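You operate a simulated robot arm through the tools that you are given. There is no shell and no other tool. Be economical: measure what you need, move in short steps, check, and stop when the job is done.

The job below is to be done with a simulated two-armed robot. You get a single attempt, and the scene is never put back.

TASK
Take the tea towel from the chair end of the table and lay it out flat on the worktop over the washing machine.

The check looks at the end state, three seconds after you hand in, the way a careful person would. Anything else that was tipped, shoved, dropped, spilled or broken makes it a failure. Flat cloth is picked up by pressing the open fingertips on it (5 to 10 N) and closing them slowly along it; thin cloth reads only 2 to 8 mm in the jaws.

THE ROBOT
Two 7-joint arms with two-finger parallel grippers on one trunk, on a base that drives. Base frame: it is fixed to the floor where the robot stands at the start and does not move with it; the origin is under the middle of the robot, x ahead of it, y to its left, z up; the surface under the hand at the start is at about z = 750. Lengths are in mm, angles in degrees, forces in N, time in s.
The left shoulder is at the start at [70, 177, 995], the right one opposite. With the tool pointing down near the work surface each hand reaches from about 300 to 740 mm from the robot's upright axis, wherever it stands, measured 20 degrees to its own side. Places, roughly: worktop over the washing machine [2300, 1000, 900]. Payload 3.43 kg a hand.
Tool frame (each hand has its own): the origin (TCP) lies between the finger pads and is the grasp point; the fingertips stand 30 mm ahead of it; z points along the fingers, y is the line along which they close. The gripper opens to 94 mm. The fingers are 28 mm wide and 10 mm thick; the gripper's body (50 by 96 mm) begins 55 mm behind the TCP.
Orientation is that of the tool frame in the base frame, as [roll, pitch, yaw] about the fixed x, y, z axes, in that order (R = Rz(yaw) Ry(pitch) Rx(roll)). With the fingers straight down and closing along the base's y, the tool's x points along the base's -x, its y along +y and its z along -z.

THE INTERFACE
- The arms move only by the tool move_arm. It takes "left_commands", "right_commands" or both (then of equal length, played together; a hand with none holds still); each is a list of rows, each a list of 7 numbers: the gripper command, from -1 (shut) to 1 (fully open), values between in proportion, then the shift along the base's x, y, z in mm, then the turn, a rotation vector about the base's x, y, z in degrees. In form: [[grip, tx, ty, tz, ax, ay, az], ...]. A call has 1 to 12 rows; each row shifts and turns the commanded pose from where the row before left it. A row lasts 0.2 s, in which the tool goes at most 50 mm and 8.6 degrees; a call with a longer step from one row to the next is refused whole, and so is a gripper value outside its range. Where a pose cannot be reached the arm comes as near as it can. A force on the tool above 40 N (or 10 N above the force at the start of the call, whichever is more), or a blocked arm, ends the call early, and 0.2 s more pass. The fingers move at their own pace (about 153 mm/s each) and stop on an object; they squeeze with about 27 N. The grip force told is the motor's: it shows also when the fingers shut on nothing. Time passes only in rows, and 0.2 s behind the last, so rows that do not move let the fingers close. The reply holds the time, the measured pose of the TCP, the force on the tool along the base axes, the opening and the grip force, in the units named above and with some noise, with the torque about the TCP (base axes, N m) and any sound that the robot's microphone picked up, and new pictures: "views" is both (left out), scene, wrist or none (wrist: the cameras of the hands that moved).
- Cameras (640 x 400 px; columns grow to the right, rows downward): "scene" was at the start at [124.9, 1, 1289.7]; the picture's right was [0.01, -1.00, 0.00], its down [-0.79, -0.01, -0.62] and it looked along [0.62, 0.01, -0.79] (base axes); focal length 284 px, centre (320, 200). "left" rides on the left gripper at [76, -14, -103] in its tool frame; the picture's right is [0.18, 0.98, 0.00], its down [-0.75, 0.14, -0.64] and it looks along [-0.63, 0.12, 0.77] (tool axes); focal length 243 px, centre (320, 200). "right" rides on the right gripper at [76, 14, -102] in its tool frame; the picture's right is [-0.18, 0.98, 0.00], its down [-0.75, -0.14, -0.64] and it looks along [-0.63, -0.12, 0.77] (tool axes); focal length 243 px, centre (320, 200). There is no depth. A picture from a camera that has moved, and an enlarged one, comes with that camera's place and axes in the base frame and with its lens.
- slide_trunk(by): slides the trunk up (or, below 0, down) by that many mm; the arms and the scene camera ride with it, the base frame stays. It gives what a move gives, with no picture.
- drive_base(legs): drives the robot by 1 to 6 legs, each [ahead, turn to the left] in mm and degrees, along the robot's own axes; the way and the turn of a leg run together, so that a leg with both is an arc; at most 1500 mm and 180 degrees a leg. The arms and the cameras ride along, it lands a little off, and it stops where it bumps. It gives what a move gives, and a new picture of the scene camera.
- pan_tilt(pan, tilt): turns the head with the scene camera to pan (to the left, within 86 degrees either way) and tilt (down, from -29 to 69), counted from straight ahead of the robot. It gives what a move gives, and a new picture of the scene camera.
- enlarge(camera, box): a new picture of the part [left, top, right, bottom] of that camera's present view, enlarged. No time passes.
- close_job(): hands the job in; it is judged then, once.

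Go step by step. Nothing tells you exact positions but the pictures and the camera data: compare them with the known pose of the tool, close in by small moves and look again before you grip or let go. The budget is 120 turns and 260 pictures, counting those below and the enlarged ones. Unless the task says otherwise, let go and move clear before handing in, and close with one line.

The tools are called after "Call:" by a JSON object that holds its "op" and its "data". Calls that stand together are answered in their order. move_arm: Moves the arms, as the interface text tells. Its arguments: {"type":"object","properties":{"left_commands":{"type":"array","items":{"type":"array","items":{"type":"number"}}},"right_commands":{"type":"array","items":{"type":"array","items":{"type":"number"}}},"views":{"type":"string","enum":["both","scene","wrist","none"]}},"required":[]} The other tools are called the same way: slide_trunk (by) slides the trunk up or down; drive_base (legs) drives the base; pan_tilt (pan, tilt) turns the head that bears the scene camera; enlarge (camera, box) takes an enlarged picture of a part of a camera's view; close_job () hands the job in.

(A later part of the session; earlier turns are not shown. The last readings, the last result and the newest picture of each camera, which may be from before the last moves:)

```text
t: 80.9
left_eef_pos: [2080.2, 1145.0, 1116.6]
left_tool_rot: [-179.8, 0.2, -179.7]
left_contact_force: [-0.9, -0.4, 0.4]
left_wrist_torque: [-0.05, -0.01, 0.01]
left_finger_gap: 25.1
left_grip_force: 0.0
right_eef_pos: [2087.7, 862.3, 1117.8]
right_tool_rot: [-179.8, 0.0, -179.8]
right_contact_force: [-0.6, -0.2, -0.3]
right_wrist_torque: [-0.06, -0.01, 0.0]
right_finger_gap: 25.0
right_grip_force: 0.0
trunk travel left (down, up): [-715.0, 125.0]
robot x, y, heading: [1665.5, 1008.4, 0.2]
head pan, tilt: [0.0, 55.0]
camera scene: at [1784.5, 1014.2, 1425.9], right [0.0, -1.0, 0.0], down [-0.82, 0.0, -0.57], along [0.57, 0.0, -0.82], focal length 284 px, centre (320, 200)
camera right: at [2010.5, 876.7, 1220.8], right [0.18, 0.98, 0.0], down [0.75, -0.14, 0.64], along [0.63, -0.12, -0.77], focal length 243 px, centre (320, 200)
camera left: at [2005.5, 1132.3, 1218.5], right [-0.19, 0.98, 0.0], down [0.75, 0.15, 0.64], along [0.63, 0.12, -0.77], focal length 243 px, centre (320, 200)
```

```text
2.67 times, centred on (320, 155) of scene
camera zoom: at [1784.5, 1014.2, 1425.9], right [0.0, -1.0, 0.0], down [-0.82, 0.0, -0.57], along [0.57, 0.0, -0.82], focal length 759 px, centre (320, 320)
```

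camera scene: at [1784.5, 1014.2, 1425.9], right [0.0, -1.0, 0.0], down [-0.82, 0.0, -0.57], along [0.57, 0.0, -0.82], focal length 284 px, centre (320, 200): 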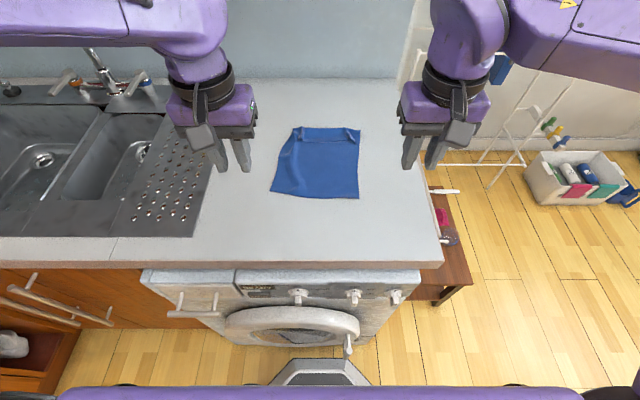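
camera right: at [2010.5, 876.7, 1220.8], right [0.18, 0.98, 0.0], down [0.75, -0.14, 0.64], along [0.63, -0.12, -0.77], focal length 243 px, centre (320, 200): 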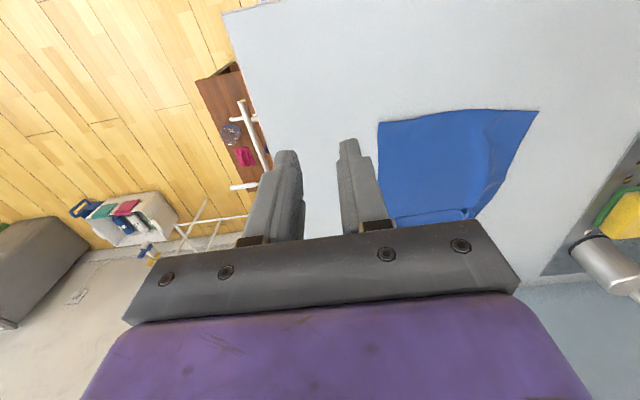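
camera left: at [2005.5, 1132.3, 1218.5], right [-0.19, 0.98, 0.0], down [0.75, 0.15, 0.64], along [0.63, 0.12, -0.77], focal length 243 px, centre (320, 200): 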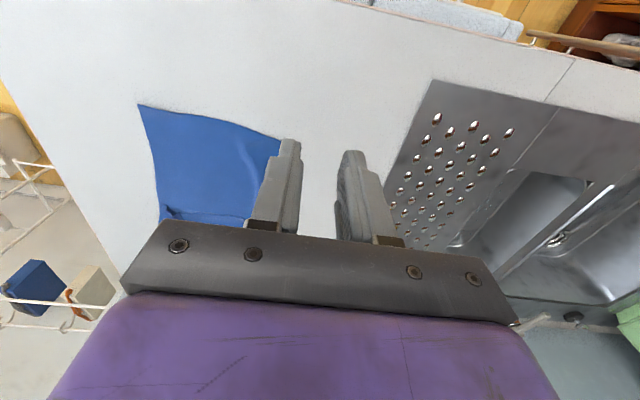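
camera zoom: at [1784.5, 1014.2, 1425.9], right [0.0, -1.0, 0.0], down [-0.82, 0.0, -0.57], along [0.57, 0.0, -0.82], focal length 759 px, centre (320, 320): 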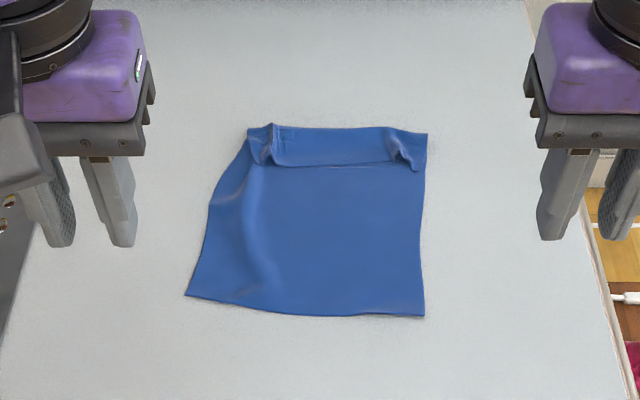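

The towel is down, but looking closely the far 45 mm is folded back over itself (the strip behind the hands). I will re-pick it by the near edge so that flap drops open while hanging, and then lay it far edge first, pulling toward me.

Call:
{"op": "move_arm", "data": {"left_commands": [[-0.15, 25.5, -13, -31.5, 0, 0, 0], [-0.15, 25.5, -13, -31.5, 0, 0, 0], [-0.15, 25.5, -13, -31.5, 0, 0, 0], [-0.15, 25.5, -13, -31.5, 0, 0, 0]], "right_commands": [[-0.15, 19.5, 24.5, -32, 0, 0, 0], [-0.15, 19.5, 24.5, -32, 0, 0, 0], [-0.15, 19.5, 24.5, -32, 0, 0, 0], [-0.15, 19.5, 24.5, -32, 0, 0, 0]], "views": "wrist"}}

```text
t: 81.9
left_eef_pos: [2190.3, 1092.5, 988.7]
left_tool_rot: [-179.8, -0.1, -179.8]
left_contact_force: [0.0, 0.4, 0.4]
left_wrist_torque: [-0.03, 0.01, 0.0]
left_finger_gap: 40.0
left_grip_force: 0.0
right_eef_pos: [2166.7, 958.7, 990.6]
right_tool_rot: [-180.0, -0.1, -179.8]
right_contact_force: [0.4, 0.1, -0.1]
right_wrist_torque: [-0.05, 0.04, 0.0]
right_finger_gap: 40.1
right_grip_force: 0.1
trunk travel left (down, up): [-715.0, 125.0]
robot x, y, heading: [1665.5, 1011.7, 0.2]
head pan, tilt: [0.0, 55.0]
camera right: at [2090.3, 973.2, 1093.7], right [0.18, 0.98, 0.0], down [0.76, -0.14, 0.64], along [0.63, -0.12, -0.77], focal length 243 px, centre (320, 200)
camera left: at [2114.8, 1078.6, 1090.8], right [-0.19, 0.98, 0.0], down [0.75, 0.15, 0.64], along [0.63, 0.12, -0.77], focal length 243 px, centre (320, 200)
```

right: 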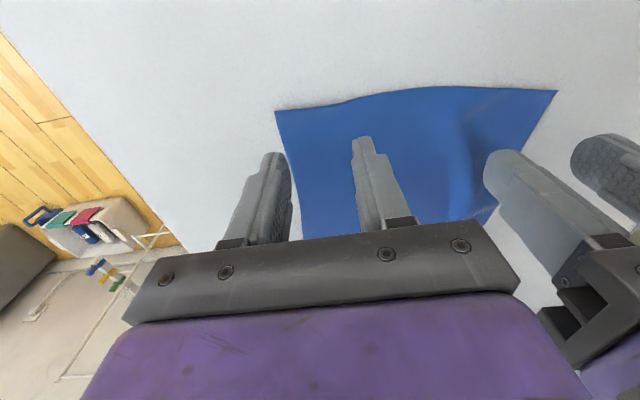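
left: 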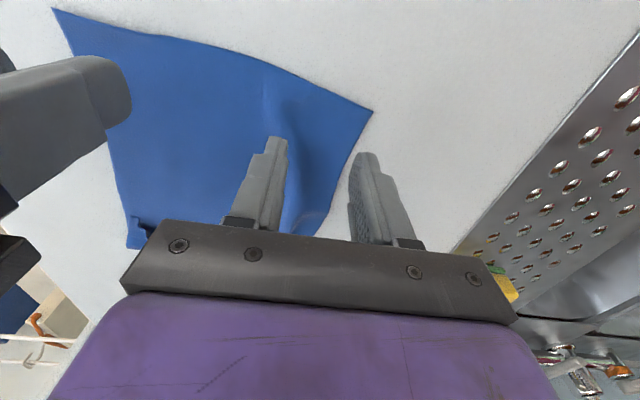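

Near corners at about [2171, 1127] and [2148, 928]. I centre the fingers inside them and descend close to contact.

Call:
{"op": "move_arm", "data": {"left_commands": [[-0.15, -8, -6, -20, 0, 0, 0], [-0.15, 0, 0, -18, 0, 0, 0], [-0.15, 0, 0, -5, 0, 0, 0], [-0.15, 0, 0, -2, 0, 0, 0]], "right_commands": [[-0.15, -3, 8, -20, 0, 0, 0], [-0.15, 0, 0, -20, 0, 0, 0], [-0.15, 0, 0, -5, 0, 0, 0], [-0.15, 0, 0, -2, 0, 0, 0]], "views": "wrist"}}

```text
t: 82.9
left_eef_pos: [2178.2, 1086.8, 946.1]
left_tool_rot: [-179.8, 0.1, -179.8]
left_contact_force: [-0.1, -0.5, 0.2]
left_wrist_torque: [0.02, 0.03, -0.01]
left_finger_gap: 40.0
left_grip_force: 0.0
right_eef_pos: [2163.0, 966.6, 941.1]
right_tool_rot: [-179.9, -0.2, -179.8]
right_contact_force: [0.3, 0.7, 1.5]
right_wrist_torque: [-0.01, 0.01, -0.04]
right_finger_gap: 39.9
right_grip_force: 0.1
trunk travel left (down, up): [-715.0, 125.0]
robot x, y, heading: [1665.8, 1011.3, 0.0]
head pan, tilt: [0.0, 55.0]
camera right: at [2086.0, 981.6, 1044.7], right [0.18, 0.98, 0.0], down [0.75, -0.14, 0.64], along [0.63, -0.12, -0.77], focal length 243 px, centre (320, 200)
camera left: at [2102.7, 1072.6, 1046.9], right [-0.19, 0.98, 0.0], down [0.75, 0.15, 0.64], along [0.63, 0.12, -0.77], focal length 243 px, centre (320, 200)
```

right: 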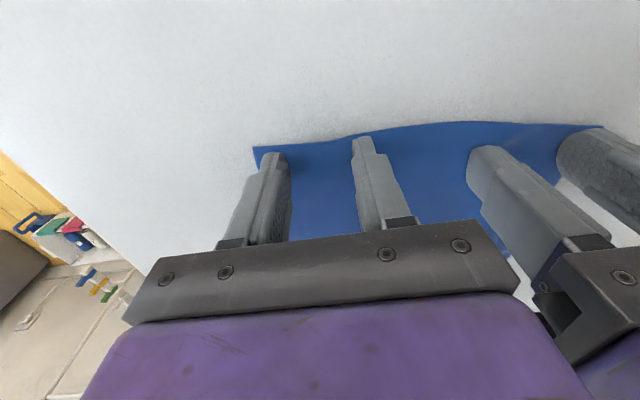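
left: 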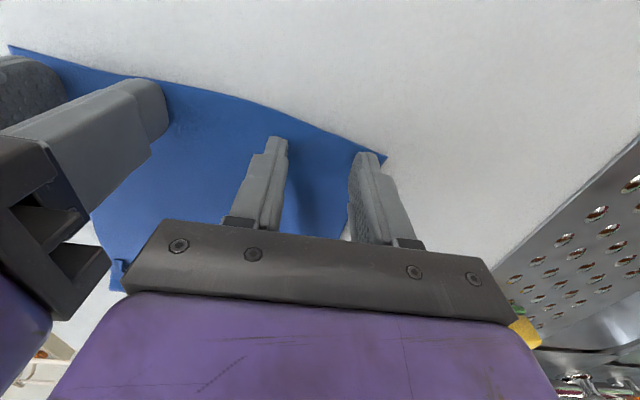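

Both hands are placed well. I press down gently.

Call:
{"op": "move_arm", "data": {"left_commands": [[-0.15, 0, -3, -2, 0, 0, 0], [-0.15, 0, 0, -2, 0, 0, 0], [-0.15, 0, 0, -1, 0, 0, 0], [-0.15, 0, 0, 0, 0, 0, 0]], "right_commands": [[-0.15, 0, 0, -0.5, 0, 0, 0], [-0.15, 0, 0, -0.5, 0, 0, 0], [-0.15, 0, 0, 0, 0, 0, 0], [-0.15, 0, 0, 0, 0, 0, 0]], "views": "none"}}

```text
t: 83.9
left_eef_pos: [2177.9, 1083.0, 941.7]
left_tool_rot: [-179.8, 0.3, -179.9]
left_contact_force: [-0.3, 0.9, 10.6]
left_wrist_torque: [0.15, 0.05, -0.03]
left_finger_gap: 40.2
left_grip_force: 0.1
right_eef_pos: [2161.9, 966.5, 941.9]
right_tool_rot: [-180.0, 0.1, -179.8]
right_contact_force: [0.8, 0.3, 1.1]
right_wrist_torque: [0.01, -0.01, 0.0]
right_finger_gap: 39.8
right_grip_force: 0.1
trunk travel left (down, up): [-715.0, 125.0]
robot x, y, heading: [1665.5, 1009.8, 0.1]
head pan, tilt: [0.0, 55.0]
```

Left is at 10 N; the right needs a little more.

Call:
{"op": "move_arm", "data": {"left_commands": [[-0.15, 0, 0, 0, 0, 0, 0], [-0.15, 0, 0, 0, 0, 0, 0]], "right_commands": [[-0.15, 0, 0, -1, 0, 0, 0], [-0.15, 0, 0, -0.5, 0, 0, 0]], "views": "none"}}

```text
t: 84.5
left_eef_pos: [2175.5, 1083.1, 940.7]
left_tool_rot: [-179.8, 0.4, -179.8]
left_contact_force: [2.2, -0.2, 9.2]
left_wrist_torque: [0.08, -0.01, -0.05]
left_finger_gap: 40.0
left_grip_force: 0.0
right_eef_pos: [2162.5, 966.4, 942.5]
right_tool_rot: [180.0, 0.3, -179.8]
right_contact_force: [-1.2, 2.7, 11.1]
right_wrist_torque: [0.04, 0.12, -0.05]
right_finger_gap: 39.6
right_grip_force: 0.1
trunk travel left (down, up): [-715.0, 125.0]
robot x, y, heading: [1662.3, 1009.3, 0.2]
head pan, tilt: [0.0, 55.0]
```

Both press at about 10 N. I close slowly along the cloth.

Call:
{"op": "move_arm", "data": {"left_commands": [[-0.23, 0, 0, -0.3, 0, 0, 0], [-0.31, 0, 0, 0, 0, 0, 0], [-0.39, 0, 0, 0, 0, 0, 0], [-0.47, 0, 0, 0, 0, 0, 0], [-0.55, 0, 0, 0, 0, 0, 0], [-0.63, 0, 0, 0, 0, 0, 0], [-0.71, 0, 0, 0, 0, 0, 0], [-0.79, 0, 0, 0, 0, 0, 0], [-0.87, 0, 0, 0, 0, 0, 0], [-0.95, 0, 0, 0, 0, 0, 0], [-1, 0, 0, 0, 0, 0, 0], [-1, 0, 0, 0, 0, 0, 0]], "right_commands": [[-0.23, 0, 0, 0, 0, 0, 0], [-0.31, 0, 0, 0, 0, 0, 0], [-0.39, 0, 0, 0, 0, 0, 0], [-0.47, 0, 0, 0, 0, 0, 0], [-0.55, 0, 0, 0, 0, 0, 0], [-0.63, 0, 0, 0, 0, 0, 0], [-0.71, 0, 0, 0, 0, 0, 0], [-0.79, 0, 0, 0, 0, 0, 0], [-0.87, 0, 0, 0, 0, 0, 0], [-0.95, 0, 0, 0, 0, 0, 0], [-1, 0, 0, 0, 0, 0, 0], [-1, 0, 0, 0, 0, 0, 0]], "views": "wrist"}}

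```text
t: 87.1
left_eef_pos: [2175.8, 1084.2, 942.0]
left_tool_rot: [-179.8, 0.2, -179.9]
left_contact_force: [0.2, 0.7, 13.2]
left_wrist_torque: [-0.03, 0.08, -0.01]
left_finger_gap: 0.1
left_grip_force: 27.2
right_eef_pos: [2161.7, 965.9, 942.0]
right_tool_rot: [180.0, 0.1, -179.8]
right_contact_force: [1.2, 0.0, 18.0]
right_wrist_torque: [-0.01, 0.02, -0.02]
right_finger_gap: 2.0
right_grip_force: 26.9
trunk travel left (down, up): [-715.0, 125.0]
robot x, y, heading: [1661.1, 1013.8, 0.0]
head pan, tilt: [0.0, 55.0]
camera right: at [2084.7, 980.4, 1044.0], right [0.18, 0.98, 0.0], down [0.75, -0.14, 0.64], along [0.63, -0.12, -0.76], focal length 243 px, centre (320, 200)
camera left: at [2099.9, 1069.9, 1043.4], right [-0.19, 0.98, 0.0], down [0.75, 0.15, 0.65], along [0.64, 0.12, -0.76], focal length 243 px, centre (320, 200)
```

right: 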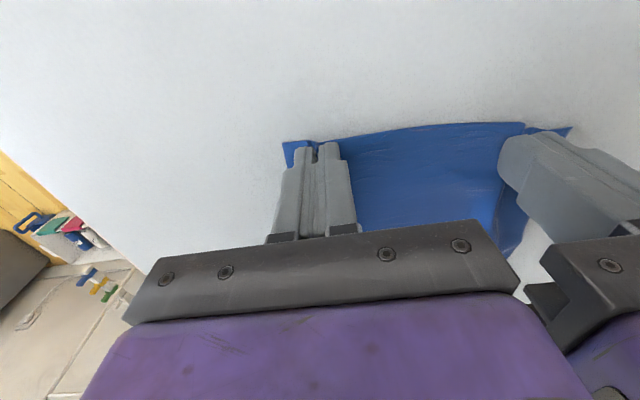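
left: 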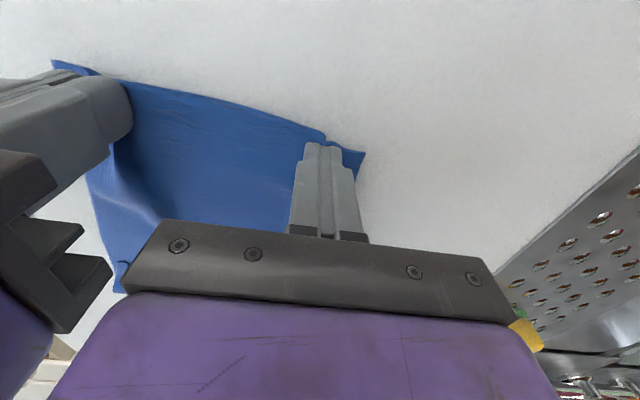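

Right has it (2 mm, same as it held before); the left slipped. I reopen the left a bit further in and press again.

Call:
{"op": "move_arm", "data": {"left_commands": [[-1, 0, 0, 6, 0, 0, 0], [-0.2, 0, -8, 0, 0, 0, 0], [-0.2, 2, 0, 0, 0, 0, 0], [-0.2, 0, 0, -4, 0, 0, 0], [-0.2, 0, 0, -2, 0, 0, 0], [-0.2, 0, 0, -1, 0, 0, 0], [-0.2, 0, 0, 0, 0, 0, 0]], "views": "wrist"}}

```text
t: 88.7
left_eef_pos: [2179.8, 1074.9, 941.7]
left_tool_rot: [-179.8, 0.4, -179.9]
left_contact_force: [-2.4, 0.6, 10.7]
left_wrist_torque: [0.23, 0.11, 0.03]
left_finger_gap: 37.7
left_grip_force: 0.2
right_eef_pos: [2161.6, 965.9, 941.0]
right_tool_rot: [180.0, 0.2, -179.8]
right_contact_force: [2.0, 0.4, 18.3]
right_wrist_torque: [-0.03, 0.02, 0.01]
right_finger_gap: 1.9
right_grip_force: 26.8
trunk travel left (down, up): [-715.0, 125.0]
robot x, y, heading: [1665.4, 1011.0, -0.1]
head pan, tilt: [0.0, 55.0]
camera left: at [2102.9, 1061.4, 1042.9], right [-0.19, 0.98, 0.0], down [0.75, 0.15, 0.65], along [0.64, 0.12, -0.76], focal length 243 px, centre (320, 200)
```

left: 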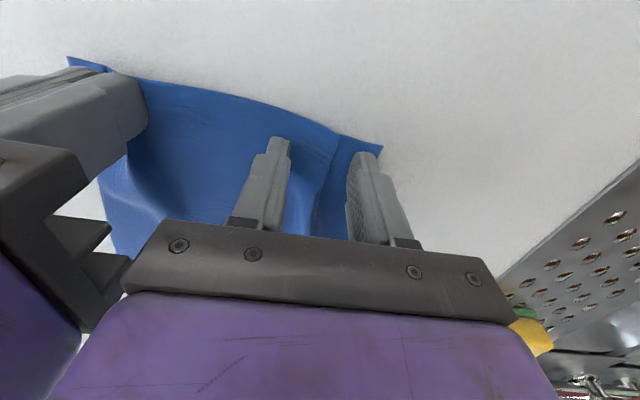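

A ridge is already between the left fingers. I close slowly with slightly more pressure.

Call:
{"op": "move_arm", "data": {"left_commands": [[-0.28, 0, 0, -0.5, 0, 0, 0], [-0.36, 0, 0, 0, 0, 0, 0], [-0.44, 0, 0, 0, 0, 0, 0], [-0.52, 0, 0, 0, 0, 0, 0], [-0.6, 0, 0, 0, 0, 0, 0], [-0.68, 0, 0, 0, 0, 0, 0], [-0.76, 0, 0, 0, 0, 0, 0], [-0.84, 0, 0, 0, 0, 0, 0], [-0.92, 0, 0, 0, 0, 0, 0], [-1, 0, 0, 0, 0, 0, 0], [-1, 0, 0, 0, 0, 0, 0]], "views": "wrist"}}

```text
t: 91.1
left_eef_pos: [2178.2, 1073.3, 941.5]
left_tool_rot: [-179.8, 0.5, -179.8]
left_contact_force: [-1.9, -11.2, 37.6]
left_wrist_torque: [-0.25, 0.23, 0.03]
left_finger_gap: 6.2
left_grip_force: 27.2
right_eef_pos: [2160.6, 966.8, 941.7]
right_tool_rot: [-179.9, 0.2, -179.8]
right_contact_force: [1.4, 10.5, 3.1]
right_wrist_torque: [0.33, -0.03, 0.01]
right_finger_gap: 2.1
right_grip_force: 27.3
trunk travel left (down, up): [-715.0, 125.0]
robot x, y, heading: [1666.1, 1012.0, 0.3]
head pan, tilt: [0.0, 55.0]
camera left: at [2101.5, 1060.7, 1042.7], right [-0.19, 0.98, 0.0], down [0.75, 0.15, 0.65], along [0.64, 0.12, -0.76], focal length 243 px, centre (320, 200)
```

left: 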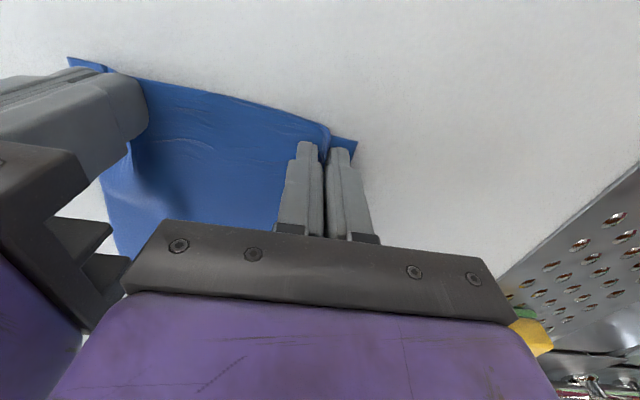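

Both hold now. I lift straight up, easing the tension and squaring the hands.

Call:
{"op": "move_arm", "data": {"left_commands": [[-1, 0, -3, 5, 0, 0, 0], [-1, 0, 0, 15, 0, 0, 0], [-1, -2, 0, 25, 0, 0, 0], [-1, -2, 0, 28, 0, 0, 0], [-1, -2, 0, 28, 0, 0, 0], [-1, -2, 0, 28, 0, 0, 0], [-1, -2, 0, 28, 0, 0, 0], [-1, -2, 0, 28, 0, 0, 0], [-1, -2, 0, 28, 0, 0, 0], [-1, -2, 0, 28, 0, 0, 0], [-1, -2, 0, 28, 0, 0, 0], [-1, 0, 0, 8, 0, 0, 0]], "right_commands": [[-1, 0, 0, 5, 0, 0, 0], [-1, 0, 0, 15, 0, 0, 0], [-1, 0, 0, 25, 0, 0, 0], [-1, 0, 0, 28, 0, 0, 0], [-1, 0, 0, 28, 0, 0, 0], [-1, 0, 0, 28, 0, 0, 0], [-1, 0, 0, 28, 0, 0, 0], [-1, 0, 0, 28, 0, 0, 0], [-1, 0, 0, 28, 0, 0, 0], [-1, 0, 0, 28, 0, 0, 0], [-1, 0, 0, 28, 0, 0, 0], [-1, 0, 0, 8, 0, 0, 0]]}}

```text
t: 93.7
left_eef_pos: [2162.1, 1073.2, 1215.4]
left_tool_rot: [-179.8, 0.0, -179.8]
left_contact_force: [0.0, -8.7, 0.2]
left_wrist_torque: [-0.3, 0.01, 0.09]
left_finger_gap: 2.9
left_grip_force: 27.1
right_eef_pos: [2163.6, 965.4, 1217.3]
right_tool_rot: [179.9, 0.0, -179.8]
right_contact_force: [-1.3, 9.5, -0.1]
right_wrist_torque: [0.28, 0.03, 0.0]
right_finger_gap: 2.1
right_grip_force: 26.6
trunk travel left (down, up): [-715.0, 125.0]
robot x, y, heading: [1666.2, 1011.2, 0.4]
head pan, tilt: [0.0, 55.0]
camera scene: at [1786.5, 1010.9, 1425.7], right [0.0, -1.0, 0.0], down [-0.82, 0.0, -0.57], along [0.57, 0.0, -0.82], focal length 284 px, centre (320, 200)
camera right: at [2087.0, 979.7, 1321.4], right [0.18, 0.98, 0.0], down [0.75, -0.14, 0.64], along [0.63, -0.12, -0.77], focal length 243 px, centre (320, 200)
camera left: at [2085.8, 1058.0, 1317.9], right [-0.19, 0.98, 0.0], down [0.75, 0.15, 0.64], along [0.63, 0.12, -0.77], focal length 243 px, centre (320, 200)
```

scene: 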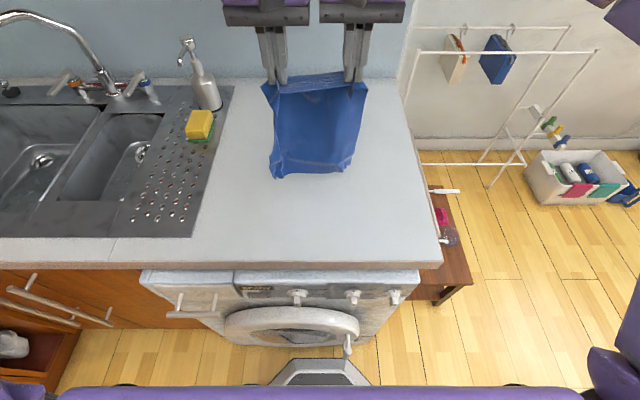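
right: 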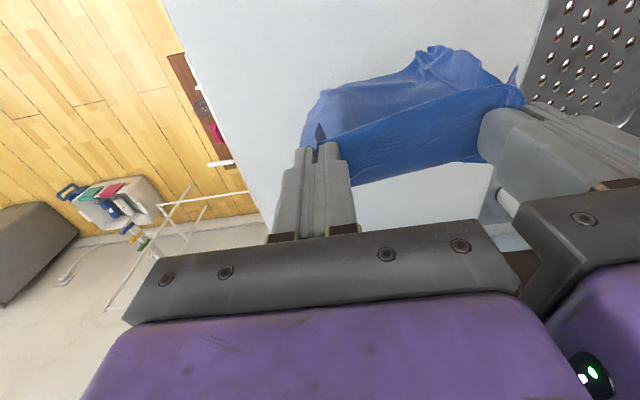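
left: 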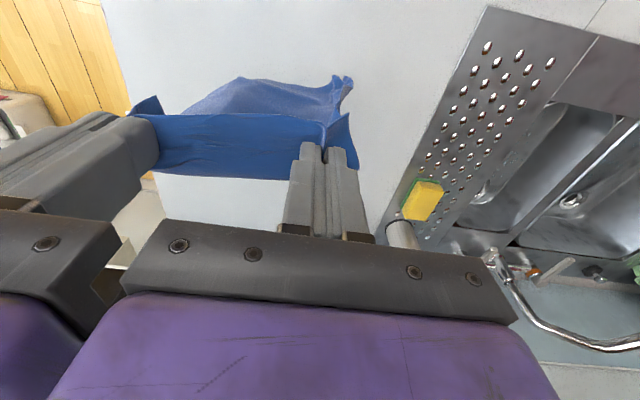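

Call:
{"op": "enlarge", "data": {"camera": "scene", "box": [230, 60, 410, 195]}}

```text
2.96 times, centred on (320, 128) of scene
camera zoom: at [1786.5, 1010.9, 1425.7], right [0.0, -1.0, 0.0], down [-0.82, 0.0, -0.57], along [0.57, 0.0, -0.82], focal length 843 px, centre (320, 415)
```

zoom: 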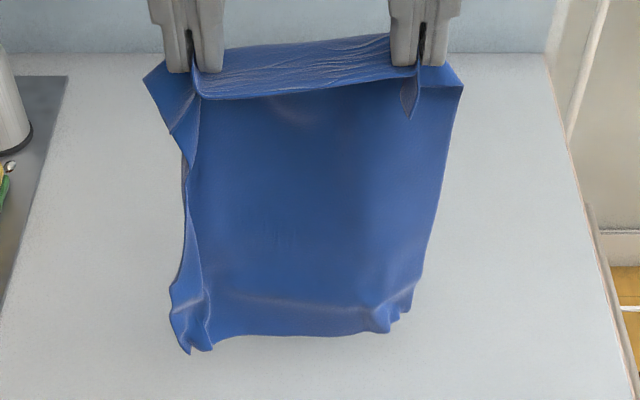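

The flap has dropped open at the bottom. Before moving deeper I check clearance below the wall shelf.

Call:
{"op": "pan_tilt", "data": {"pan": 0, "tilt": 15}}

```text
t: 94.8
left_eef_pos: [2161.8, 1072.9, 1215.0]
left_tool_rot: [-179.9, 0.1, -179.8]
left_contact_force: [1.0, -8.4, 0.9]
left_wrist_torque: [-0.28, -0.05, 0.08]
left_finger_gap: 2.6
left_grip_force: 26.5
right_eef_pos: [2163.8, 966.5, 1218.6]
right_tool_rot: [180.0, 0.0, -179.8]
right_contact_force: [-1.1, 9.8, -1.6]
right_wrist_torque: [0.3, 0.03, 0.03]
right_finger_gap: 2.1
right_grip_force: 26.8
trunk travel left (down, up): [-715.0, 125.0]
robot x, y, heading: [1665.1, 1011.1, 0.2]
head pan, tilt: [0.0, 15.0]
camera scene: at [1807.7, 1011.0, 1485.9], right [0.0, -1.0, 0.0], down [-0.26, 0.0, -0.97], along [0.97, 0.0, -0.26], focal length 284 px, centre (320, 200)
```

scene: 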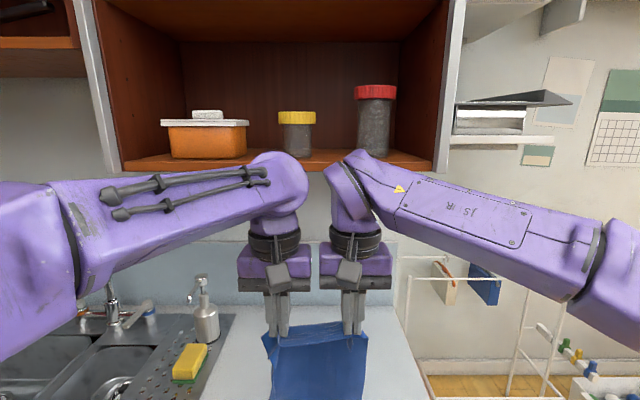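

Shelf underside is near z≈1410, x≥2300; with the hands tilted 30° the wrists stay clear of it. I move forward and tilt.

Call:
{"op": "move_arm", "data": {"left_commands": [[-1, 8, -3, 0, 0, -4, 0], [-1, 16, 0, 0, 0, -4, 0], [-1, 16, 0, 0, 0, -4, 0], [-1, 16, 0, 0, 0, -4, 0], [-1, 16, 0, 0, 0, -4, 0], [-1, 16, 0, 0, 0, -4, 0], [-1, 16, 0, 0, 0, -4, 0], [-1, 16, 0, 0, 0, -4, 0], [-1, 10, 0, 0, 0, 0, 0], [-1, 0, 0, 0, 0, 0, 0]], "right_commands": [[-1, 8, 0, 0, 0, -4, 0], [-1, 16, 0, 0, 0, -4, 0], [-1, 16, 0, 0, 0, -4, 0], [-1, 16, 0, 0, 0, -4, 0], [-1, 16, 0, 0, 0, -4, 0], [-1, 16, 0, 0, 0, -4, 0], [-1, 16, 0, 0, 0, -4, 0], [-1, 16, 0, 0, 0, -4, 0], [-1, 10, 0, 0, 0, 0, 0], [-1, 0, 0, 0, 0, 0, 0]], "views": "scene"}}

Call:
{"op": "pan_tilt", "data": {"pan": 0, "tilt": 50}}

```text
t: 97.0
left_eef_pos: [2293.3, 1071.0, 1214.8]
left_tool_rot: [-179.7, 32.1, -179.8]
left_contact_force: [0.6, -4.5, 0.4]
left_wrist_torque: [-0.11, 0.02, -0.03]
left_finger_gap: 2.2
left_grip_force: 26.8
right_eef_pos: [2293.1, 966.4, 1216.2]
right_tool_rot: [-179.9, 32.0, -179.9]
right_contact_force: [-0.4, 4.3, -0.5]
right_wrist_torque: [0.09, 0.01, 0.11]
right_finger_gap: 2.0
right_grip_force: 27.0
trunk travel left (down, up): [-715.0, 125.0]
robot x, y, heading: [1658.2, 1009.3, 0.2]
head pan, tilt: [0.0, 15.0]
camera scene: at [1807.1, 1010.8, 1486.0], right [0.0, -1.0, 0.0], down [-0.26, 0.0, -0.97], along [0.97, 0.0, -0.26], focal length 284 px, centre (320, 200)
```

scene: 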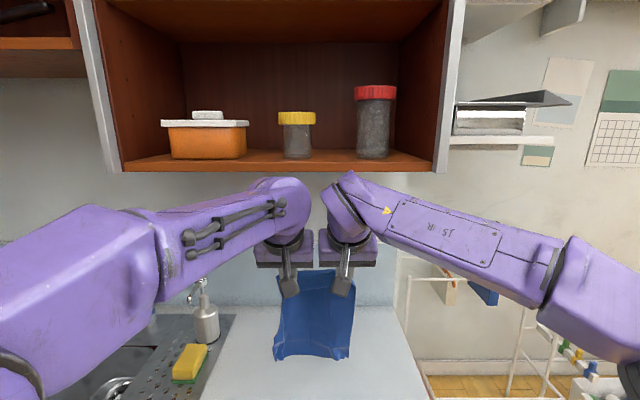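

```text
t: 98.0
left_eef_pos: [2292.8, 1070.2, 1215.1]
left_tool_rot: [-179.7, 32.1, -179.8]
left_contact_force: [-0.6, -2.2, 0.7]
left_wrist_torque: [-0.07, -0.01, -0.03]
left_finger_gap: 2.7
left_grip_force: 27.0
right_eef_pos: [2293.5, 966.4, 1216.0]
right_tool_rot: [-179.9, 32.0, -179.9]
right_contact_force: [0.0, 3.4, 0.4]
right_wrist_torque: [0.06, 0.02, 0.08]
right_finger_gap: 2.0
right_grip_force: 27.1
trunk travel left (down, up): [-715.0, 125.0]
robot x, y, heading: [1666.9, 1006.7, 0.3]
head pan, tilt: [0.0, 50.0]
camera scene: at [1791.4, 1010.9, 1432.3], right [0.0, -1.0, 0.0], down [-0.77, 0.0, -0.64], along [0.64, 0.0, -0.77], focal length 284 px, centre (320, 200)
```

scene: 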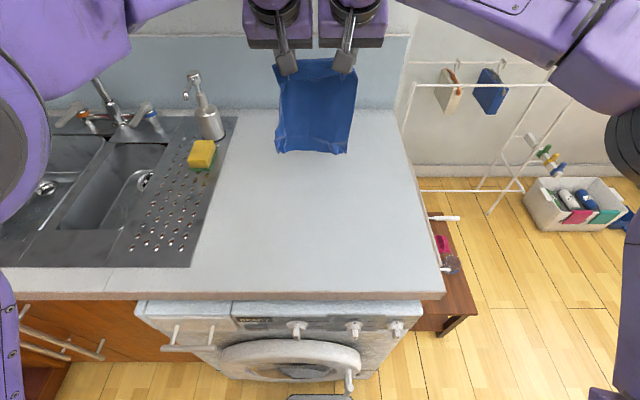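

Hem hangs at about x≈2340. Now I lay far edge first: lowering while drawing back toward the robot, untilting along the way.

Call:
{"op": "move_arm", "data": {"left_commands": [[-1, 0, 0, -14, 0, 0, 0], [-1, -6, 0, -14, 0, 0, 0], [-1, -14, 0, -10, 0, 0, 0], [-1, -15, 0, -8, 0, 1, 0], [-1, -15, 0, -8, 0, 1, 0], [-1, -15, 0, -10, 0, 1, 0], [-1, -13, 0, -12, 0, 1, 0], [-1, -13, 0, -13, 0, 2, 0]], "right_commands": [[-1, 0, 0, -14, 0, 0, 0], [-1, -6, 0, -14, 0, 0, 0], [-1, -14, 0, -10, 0, 0, 0], [-1, -15, 0, -8, 0, 1, 0], [-1, -15, 0, -8, 0, 1, 0], [-1, -15, 0, -10, 0, 1, 0], [-1, -13, 0, -12, 0, 1, 0], [-1, -13, 0, -13, 0, 2, 0]]}}

Call:
{"op": "enlarge", "data": {"camera": "scene", "box": [220, 50, 420, 200]}}

```text
t: 99.8
left_eef_pos: [2199.2, 1067.9, 1127.1]
left_tool_rot: [-179.8, 26.1, -179.8]
left_contact_force: [0.4, -2.2, 0.5]
left_wrist_torque: [-0.06, -0.01, -0.03]
left_finger_gap: 2.1
left_grip_force: 27.2
right_eef_pos: [2201.7, 965.1, 1126.6]
right_tool_rot: [-179.9, 26.0, -179.8]
right_contact_force: [-0.3, 1.8, 0.4]
right_wrist_torque: [0.01, 0.04, 0.01]
right_finger_gap: 1.9
right_grip_force: 27.3
trunk travel left (down, up): [-715.0, 125.0]
robot x, y, heading: [1663.7, 1007.1, 0.1]
head pan, tilt: [0.0, 50.0]
camera scene: at [1790.9, 1010.6, 1432.3], right [0.0, -1.0, 0.0], down [-0.77, 0.0, -0.64], along [0.64, 0.0, -0.77], focal length 284 px, centre (320, 200)
camera right: at [2087.7, 979.7, 1186.1], right [0.16, 0.98, 0.08], down [0.4, -0.14, 0.91], along [0.9, -0.12, -0.41], focal length 243 px, centre (320, 200)
camera left: at [2085.7, 1054.5, 1185.4], right [-0.17, 0.98, -0.08], down [0.39, 0.15, 0.91], along [0.9, 0.12, -0.41], focal length 243 px, centre (320, 200)
```

scene: 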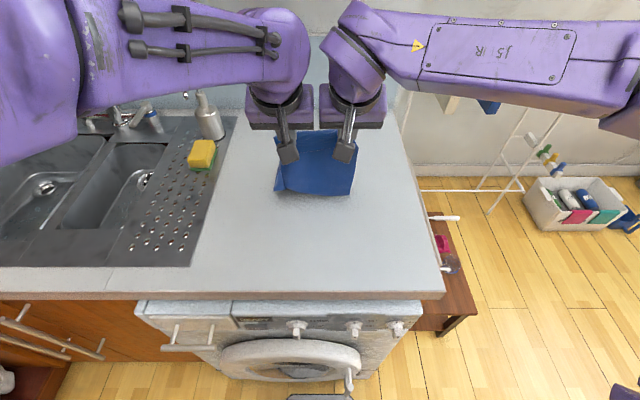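
right: 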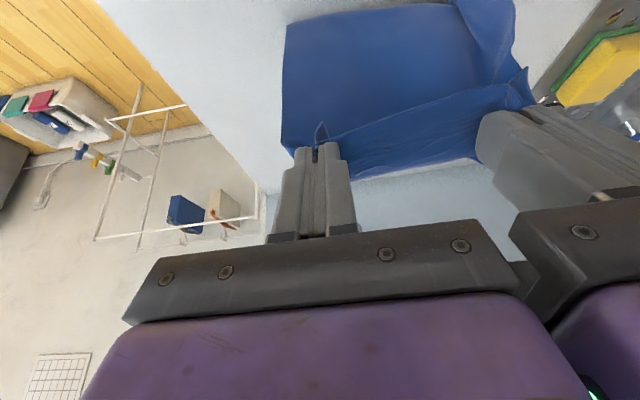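
left: 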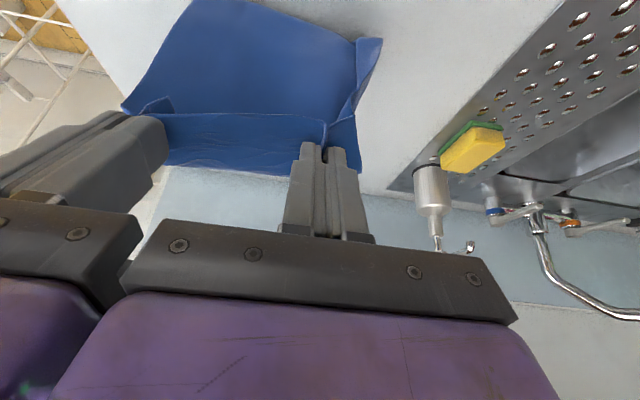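

```text
2.67 times, centred on (320, 125) of scene
camera zoom: at [1790.9, 1010.6, 1432.3], right [0.0, -1.0, 0.0], down [-0.77, 0.0, -0.64], along [0.64, 0.0, -0.77], focal length 759 px, centre (320, 400)
```

zoom: 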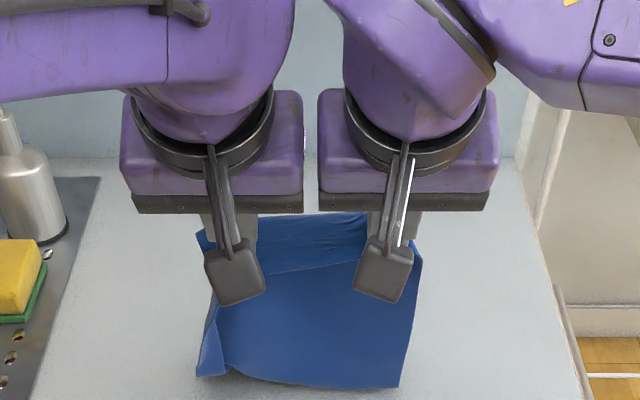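

Looks tidy so far. I continue drawing back and down.

Call:
{"op": "move_arm", "data": {"left_commands": [[-1, -14, 0, -13, 0, 2, 0], [-1, -14, 0, -13, 0, 2, 0], [-1, -14, 0, -13, 0, 2, 0], [-1, -14, 0, -13, 0, 2, 0], [-1, -14, 0, -13, 0, 2, 0], [-1, -14, 0, -13, 0, 2, 0], [-1, -14, 0, -13, 0, 2, 0]], "right_commands": [[-1, -14, 0, -13, 0, 2, 0], [-1, -14, 0, -13, 0, 2, 0], [-1, -14, 0, -13, 0, 2, 0], [-1, -14, 0, -13, 0, 2, 0], [-1, -14, 0, -13, 0, 2, 0], [-1, -14, 0, -13, 0, 2, 0], [-1, -14, 0, -13, 0, 2, 0]]}}

Call:
{"op": "enlarge", "data": {"camera": "scene", "box": [220, 80, 420, 230]}}

```text
t: 101.4
left_eef_pos: [2102.7, 1069.1, 1037.7]
left_tool_rot: [-179.8, 12.1, -179.8]
left_contact_force: [-0.1, -1.4, 0.3]
left_wrist_torque: [-0.01, -0.05, 0.0]
left_finger_gap: 2.6
left_grip_force: 27.2
right_eef_pos: [2103.4, 967.1, 1038.9]
right_tool_rot: [-180.0, 12.1, -179.9]
right_contact_force: [-0.7, 0.8, 1.2]
right_wrist_torque: [0.0, 0.01, 0.05]
right_finger_gap: 2.2
right_grip_force: 27.0
trunk travel left (down, up): [-715.0, 125.0]
robot x, y, heading: [1663.6, 1009.5, 0.3]
head pan, tilt: [0.0, 50.0]
camera scene: at [1791.0, 1010.7, 1432.3], right [0.0, -1.0, 0.0], down [-0.77, 0.0, -0.64], along [0.64, 0.0, -0.77], focal length 284 px, centre (320, 200)
camera right: at [2007.0, 981.7, 1123.0], right [0.18, 0.98, 0.04], down [0.6, -0.14, 0.78], along [0.78, -0.12, -0.62], focal length 243 px, centre (320, 200)
camera left: at [2007.8, 1055.4, 1120.9], right [-0.18, 0.98, -0.04], down [0.6, 0.15, 0.79], along [0.78, 0.12, -0.62], focal length 243 px, centre (320, 200)
```

scene: 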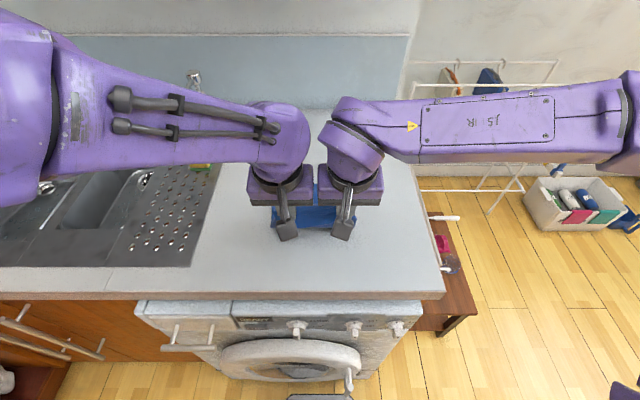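
right: 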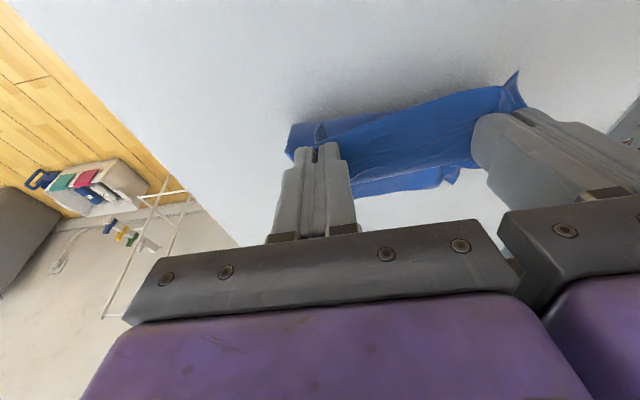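
left: 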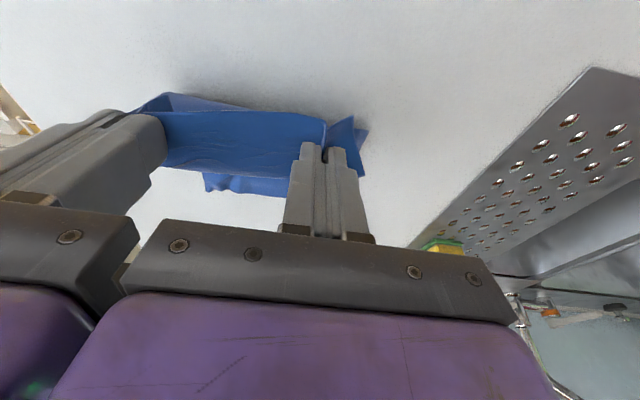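

```text
2.67 times, centred on (320, 155) of scene
camera zoom: at [1791.0, 1010.7, 1432.3], right [0.0, -1.0, 0.0], down [-0.77, 0.0, -0.64], along [0.64, 0.0, -0.77], focal length 759 px, centre (320, 320)
```

zoom: 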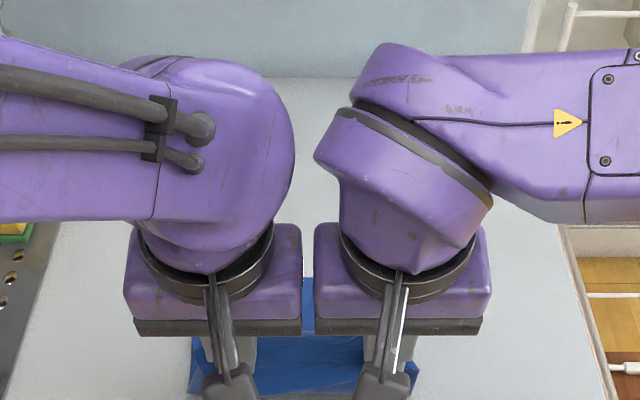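

I keep lowering, ending with the held edge safely behind the worktop's front edge.

Call:
{"op": "move_arm", "data": {"left_commands": [[-1, -8, 0, -12, 0, 2, 0], [-1, -8, 0, -12, 0, 2, 0], [-1, -8, 0, -12, 0, 2, 0], [-1, -8, 0, -12, 0, 2, 0], [-1, -7, 0, -12, 0, 2, 0], [-1, -7, 0, -12, 0, 2, 0], [-1, -6, 0, -12, 0, 0, 0], [-1, -3, 0, -5, 0, 0, 0], [-1, 0, 0, -3, 0, 0, 0]], "right_commands": [[-1, -8, 0, -12, 0, 2, 0], [-1, -8, 0, -12, 0, 2, 0], [-1, -8, 0, -12, 0, 2, 0], [-1, -8, 0, -12, 0, 2, 0], [-1, -7, 0, -12, 0, 2, 0], [-1, -7, 0, -12, 0, 2, 0], [-1, -6, 0, -12, 0, 0, 0], [-1, -3, 0, -5, 0, 0, 0], [-1, 0, 0, -3, 0, 0, 0]]}}

```text
t: 103.4
left_eef_pos: [2048.5, 1069.4, 944.5]
left_tool_rot: [-179.8, 0.2, -179.8]
left_contact_force: [0.5, -0.4, 5.3]
left_wrist_torque: [-0.02, 0.04, -0.03]
left_finger_gap: 2.4
left_grip_force: 26.7
right_eef_pos: [2049.6, 965.3, 943.7]
right_tool_rot: [-179.9, 0.0, -179.8]
right_contact_force: [-0.3, 0.4, -0.6]
right_wrist_torque: [0.0, 0.02, 0.0]
right_finger_gap: 1.7
right_grip_force: 26.7
trunk travel left (down, up): [-715.0, 125.0]
robot x, y, heading: [1665.7, 1010.5, 0.5]
head pan, tilt: [0.0, 50.0]
camera scene: at [1790.6, 1010.6, 1432.5], right [0.0, -1.0, 0.0], down [-0.77, 0.0, -0.64], along [0.64, 0.0, -0.77], focal length 284 px, centre (320, 200)
camera right: at [1972.9, 981.3, 1046.8], right [0.18, 0.98, 0.0], down [0.75, -0.14, 0.64], along [0.63, -0.12, -0.77], focal length 243 px, centre (320, 200)
camera left: at [1972.2, 1054.7, 1046.5], right [-0.19, 0.98, 0.0], down [0.75, 0.15, 0.64], along [0.63, 0.12, -0.77], focal length 243 px, centre (320, 200)
```

scene: 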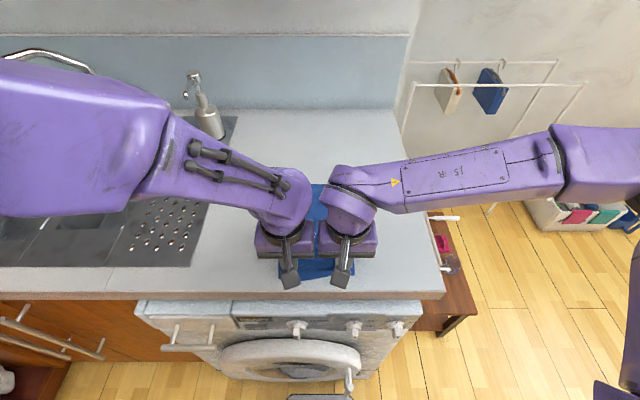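
right: 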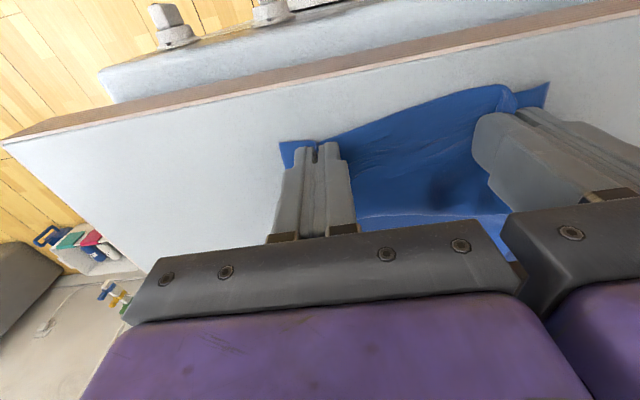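
left: 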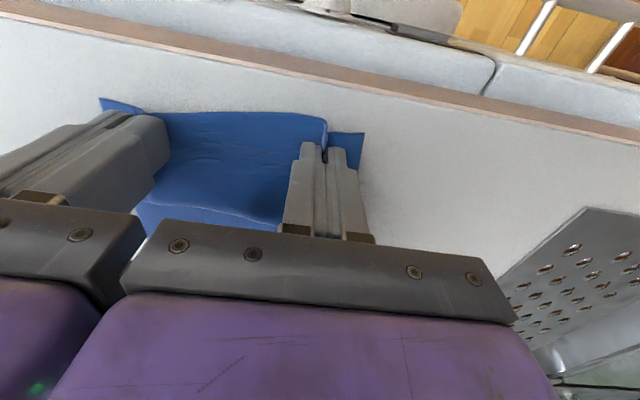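

The towel now reaches back to x≈2272, near edge clear of the front. I release again with an outward spread.

Call:
{"op": "move_arm", "data": {"left_commands": [[-0.87, 0, 2, -0.5, 0, 0, 0], [-0.79, 0, 2, 0, 0, 0, 0], [-0.71, 0, 2, 0, 0, 0, 0], [-0.63, 0, 2, 0, 0, 0, 0], [-0.55, 0, 2, 0, 0, 0, 0], [-0.47, 0, 3, 0, 0, 0, 0], [-0.39, 0, 4, 0, 0, 0, 0], [-0.31, 0, 4, 0, 0, 0, 0], [-0.31, 0, 4, 0, 0, 0, 0], [-0.31, 0, 4, 0, 0, 0, 0]], "right_commands": [[-0.87, 0, -2, -1.5, 0, 0, 0], [-0.79, 0, -2, 0, 0, 0, 0], [-0.71, 0, -2, 0, 0, 0, 0], [-0.63, 0, -2, 0, 0, 0, 0], [-0.55, 0, -2, 0, 0, 0, 0], [-0.47, 0, -3, 0, 0, 0, 0], [-0.39, 0, -4, 0, 0, 0, 0], [-0.31, 0, -4, 0, 0, 0, 0], [-0.31, 0, -4, 0, 0, 0, 0], [-0.31, 0, -4, 0, 0, 0, 0]], "views": "wrist"}}

```text
t: 105.6
left_eef_pos: [2047.4, 1099.7, 942.9]
left_tool_rot: [-179.9, 0.1, -179.8]
left_contact_force: [-1.4, 0.6, -0.2]
left_wrist_torque: [0.02, 0.01, -0.02]
left_finger_gap: 32.3
left_grip_force: 0.1
right_eef_pos: [2049.6, 938.1, 942.5]
right_tool_rot: [-180.0, 0.0, -179.9]
right_contact_force: [-0.1, -0.3, -0.1]
right_wrist_torque: [0.0, 0.01, -0.02]
right_finger_gap: 32.5
right_grip_force: 0.1
trunk travel left (down, up): [-715.0, 125.0]
robot x, y, heading: [1664.8, 1011.1, 0.3]
head pan, tilt: [0.0, 50.0]
camera right: at [1972.6, 952.7, 1045.6], right [0.18, 0.98, 0.0], down [0.75, -0.14, 0.64], along [0.63, -0.12, -0.77], focal length 243 px, centre (320, 200)
camera left: at [1972.3, 1084.7, 1044.2], right [-0.19, 0.98, 0.0], down [0.75, 0.15, 0.64], along [0.63, 0.12, -0.77], focal length 243 px, centre (320, 200)
```

right: 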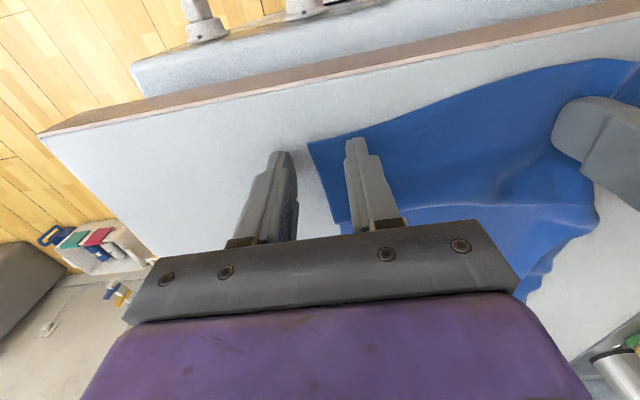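
left: 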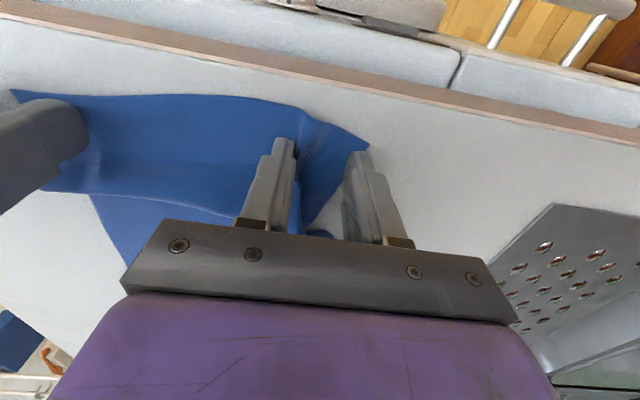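

Released. I lift clear and look at the whole towel.

Call:
{"op": "move_arm", "data": {"left_commands": [[-0.31, 0, 0, 15, 0, 0, 0], [-0.31, 0, 10, 30, 0, 0, 0], [-0.31, 0, 20, 40, 0, 0, 0], [-0.31, 0, 30, 40, 0, 0, 0], [-0.31, 0, 30, 40, 0, 0, 0], [-0.31, 0, 40, 0, 0, 0, 0]], "right_commands": [[-0.31, 0, 0, 15, 0, 0, 0], [-0.31, 0, -10, 30, 0, 0, 0], [-0.31, 0, -20, 40, 0, 0, 0], [-0.31, 0, -30, 40, 0, 0, 0], [-0.31, 0, -30, 40, 0, 0, 0], [-0.31, 0, -40, 0, 0, 0, 0]], "views": "scene"}}

Call:
{"op": "enlarge", "data": {"camera": "scene", "box": [220, 150, 420, 300]}}

```text
t: 107.0
left_eef_pos: [2047.3, 1230.6, 1106.4]
left_tool_rot: [-179.9, 0.2, -179.7]
left_contact_force: [0.8, 0.9, 0.5]
left_wrist_torque: [0.0, -0.01, 0.02]
left_finger_gap: 32.5
left_grip_force: 0.0
right_eef_pos: [2046.7, 809.3, 1110.9]
right_tool_rot: [180.0, 0.0, -179.7]
right_contact_force: [0.3, 0.1, -0.6]
right_wrist_torque: [0.01, -0.04, 0.0]
right_finger_gap: 32.6
right_grip_force: 0.1
trunk travel left (down, up): [-715.0, 125.0]
robot x, y, heading: [1666.9, 1013.3, 0.4]
head pan, tilt: [0.0, 50.0]
camera scene: at [1791.1, 1010.9, 1432.3], right [0.0, -1.0, 0.0], down [-0.77, 0.0, -0.64], along [0.64, 0.0, -0.77], focal length 284 px, centre (320, 200)
```

scene: 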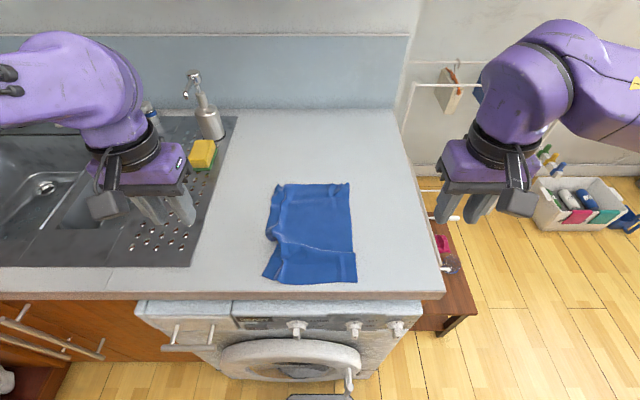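

```text
2.67 times, centred on (320, 225) of scene
camera zoom: at [1791.1, 1010.9, 1432.3], right [0.0, -1.0, 0.0], down [-0.77, 0.0, -0.64], along [0.64, 0.0, -0.77], focal length 759 px, centre (320, 133)
```

zoom: 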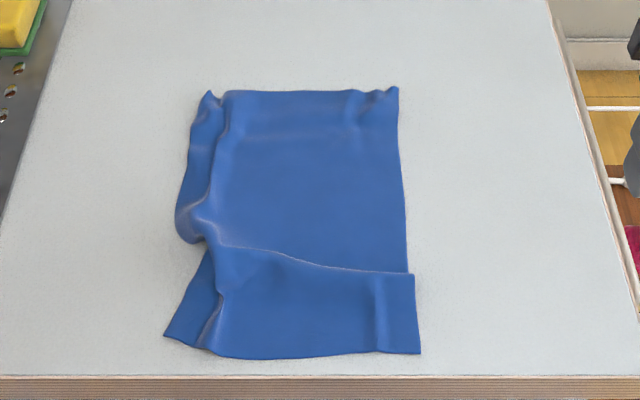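

Nearly there: the far flap is open now, leaving a small slack Z-fold across and a ridge along the left side. I will press near the two far corners and drag the cloth away from me and slightly outward to pull these out.

Call:
{"op": "move_arm", "data": {"left_commands": [[-0.31, 25, -18, -17, 0, -2.5, 0], [-0.31, 25, -18, -17, 0, -2.5, 0], [-0.31, 25, -18, -17, 0, -2.5, 0], [-0.31, 25, -18, -17, 0, -2.5, 0], [-0.31, 25, -18, -17, 0, -2.5, 0], [-0.31, 25, -18, -17, 0, -2.5, 0], [-0.31, 25, -18, -17, 0, -2.5, 0], [-0.31, 23, -18, -17, 0, -2.5, 0]], "right_commands": [[-0.31, 25, 18.5, -18, 0, -2.5, 0], [-0.31, 25, 18.5, -18, 0, -2.5, 0], [-0.31, 25, 18.5, -18, 0, -2.5, 0], [-0.31, 25, 18.5, -18, 0, -2.5, 0], [-0.31, 25, 18.5, -18, 0, -2.5, 0], [-0.31, 25, 18.5, -18, 0, -2.5, 0], [-0.31, 25, 18.5, -18, 0, -2.5, 0], [-0.31, 23, 18.5, -18, 0, -2.5, 0]]}}

```text
t: 108.8
left_eef_pos: [2249.3, 1085.8, 968.5]
left_tool_rot: [-179.8, 20.1, -179.8]
left_contact_force: [0.3, 0.0, 0.2]
left_wrist_torque: [0.01, 0.01, 0.0]
left_finger_gap: 32.6
left_grip_force: 0.1
right_eef_pos: [2251.7, 955.3, 963.7]
right_tool_rot: [-179.9, 20.0, -179.8]
right_contact_force: [0.1, 0.5, 0.1]
right_wrist_torque: [0.01, 0.01, 0.0]
right_finger_gap: 32.4
right_grip_force: 0.0
trunk travel left (down, up): [-715.0, 125.0]
robot x, y, heading: [1662.9, 1010.1, 0.1]
head pan, tilt: [0.0, 50.0]
camera scene: at [1793.5, 1010.6, 1432.1], right [0.0, -1.0, 0.0], down [-0.77, 0.0, -0.64], along [0.64, 0.0, -0.77], focal length 284 px, centre (320, 200)
camera right: at [2145.0, 969.9, 1035.3], right [0.17, 0.98, 0.06], down [0.49, -0.14, 0.86], along [0.85, -0.12, -0.51], focal length 243 px, centre (320, 200)
camera left: at [2143.9, 1072.3, 1038.1], right [-0.18, 0.98, -0.07], down [0.49, 0.15, 0.86], along [0.86, 0.12, -0.5], focal length 243 px, centre (320, 200)
```

scene: 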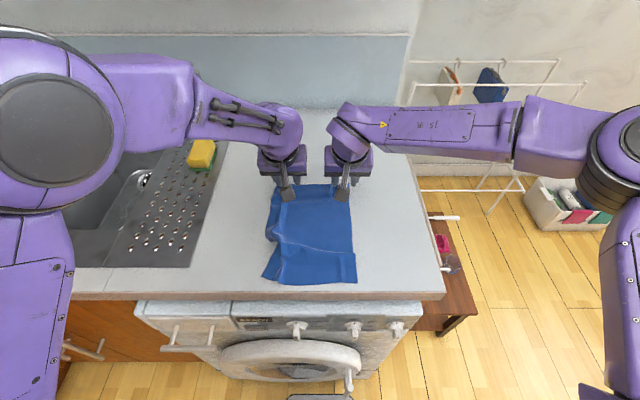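
right: 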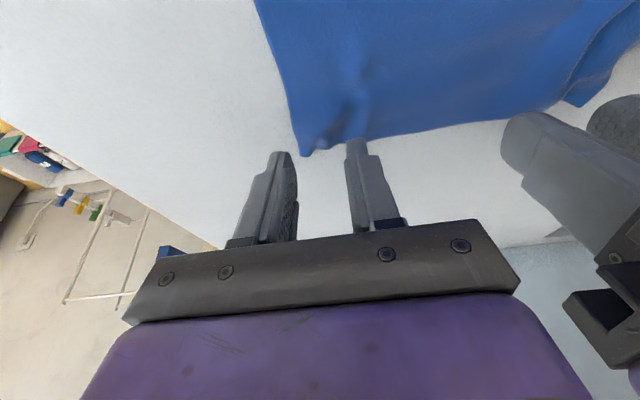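
left: 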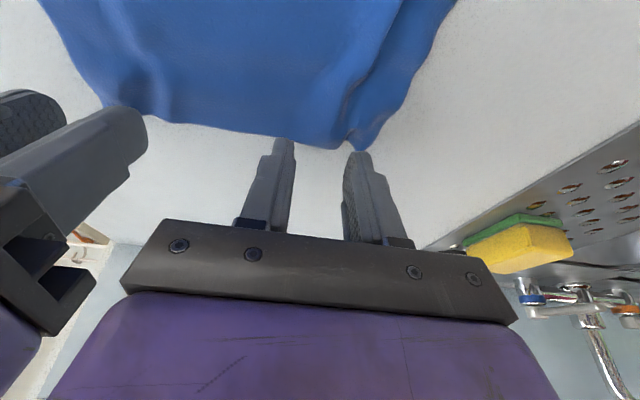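

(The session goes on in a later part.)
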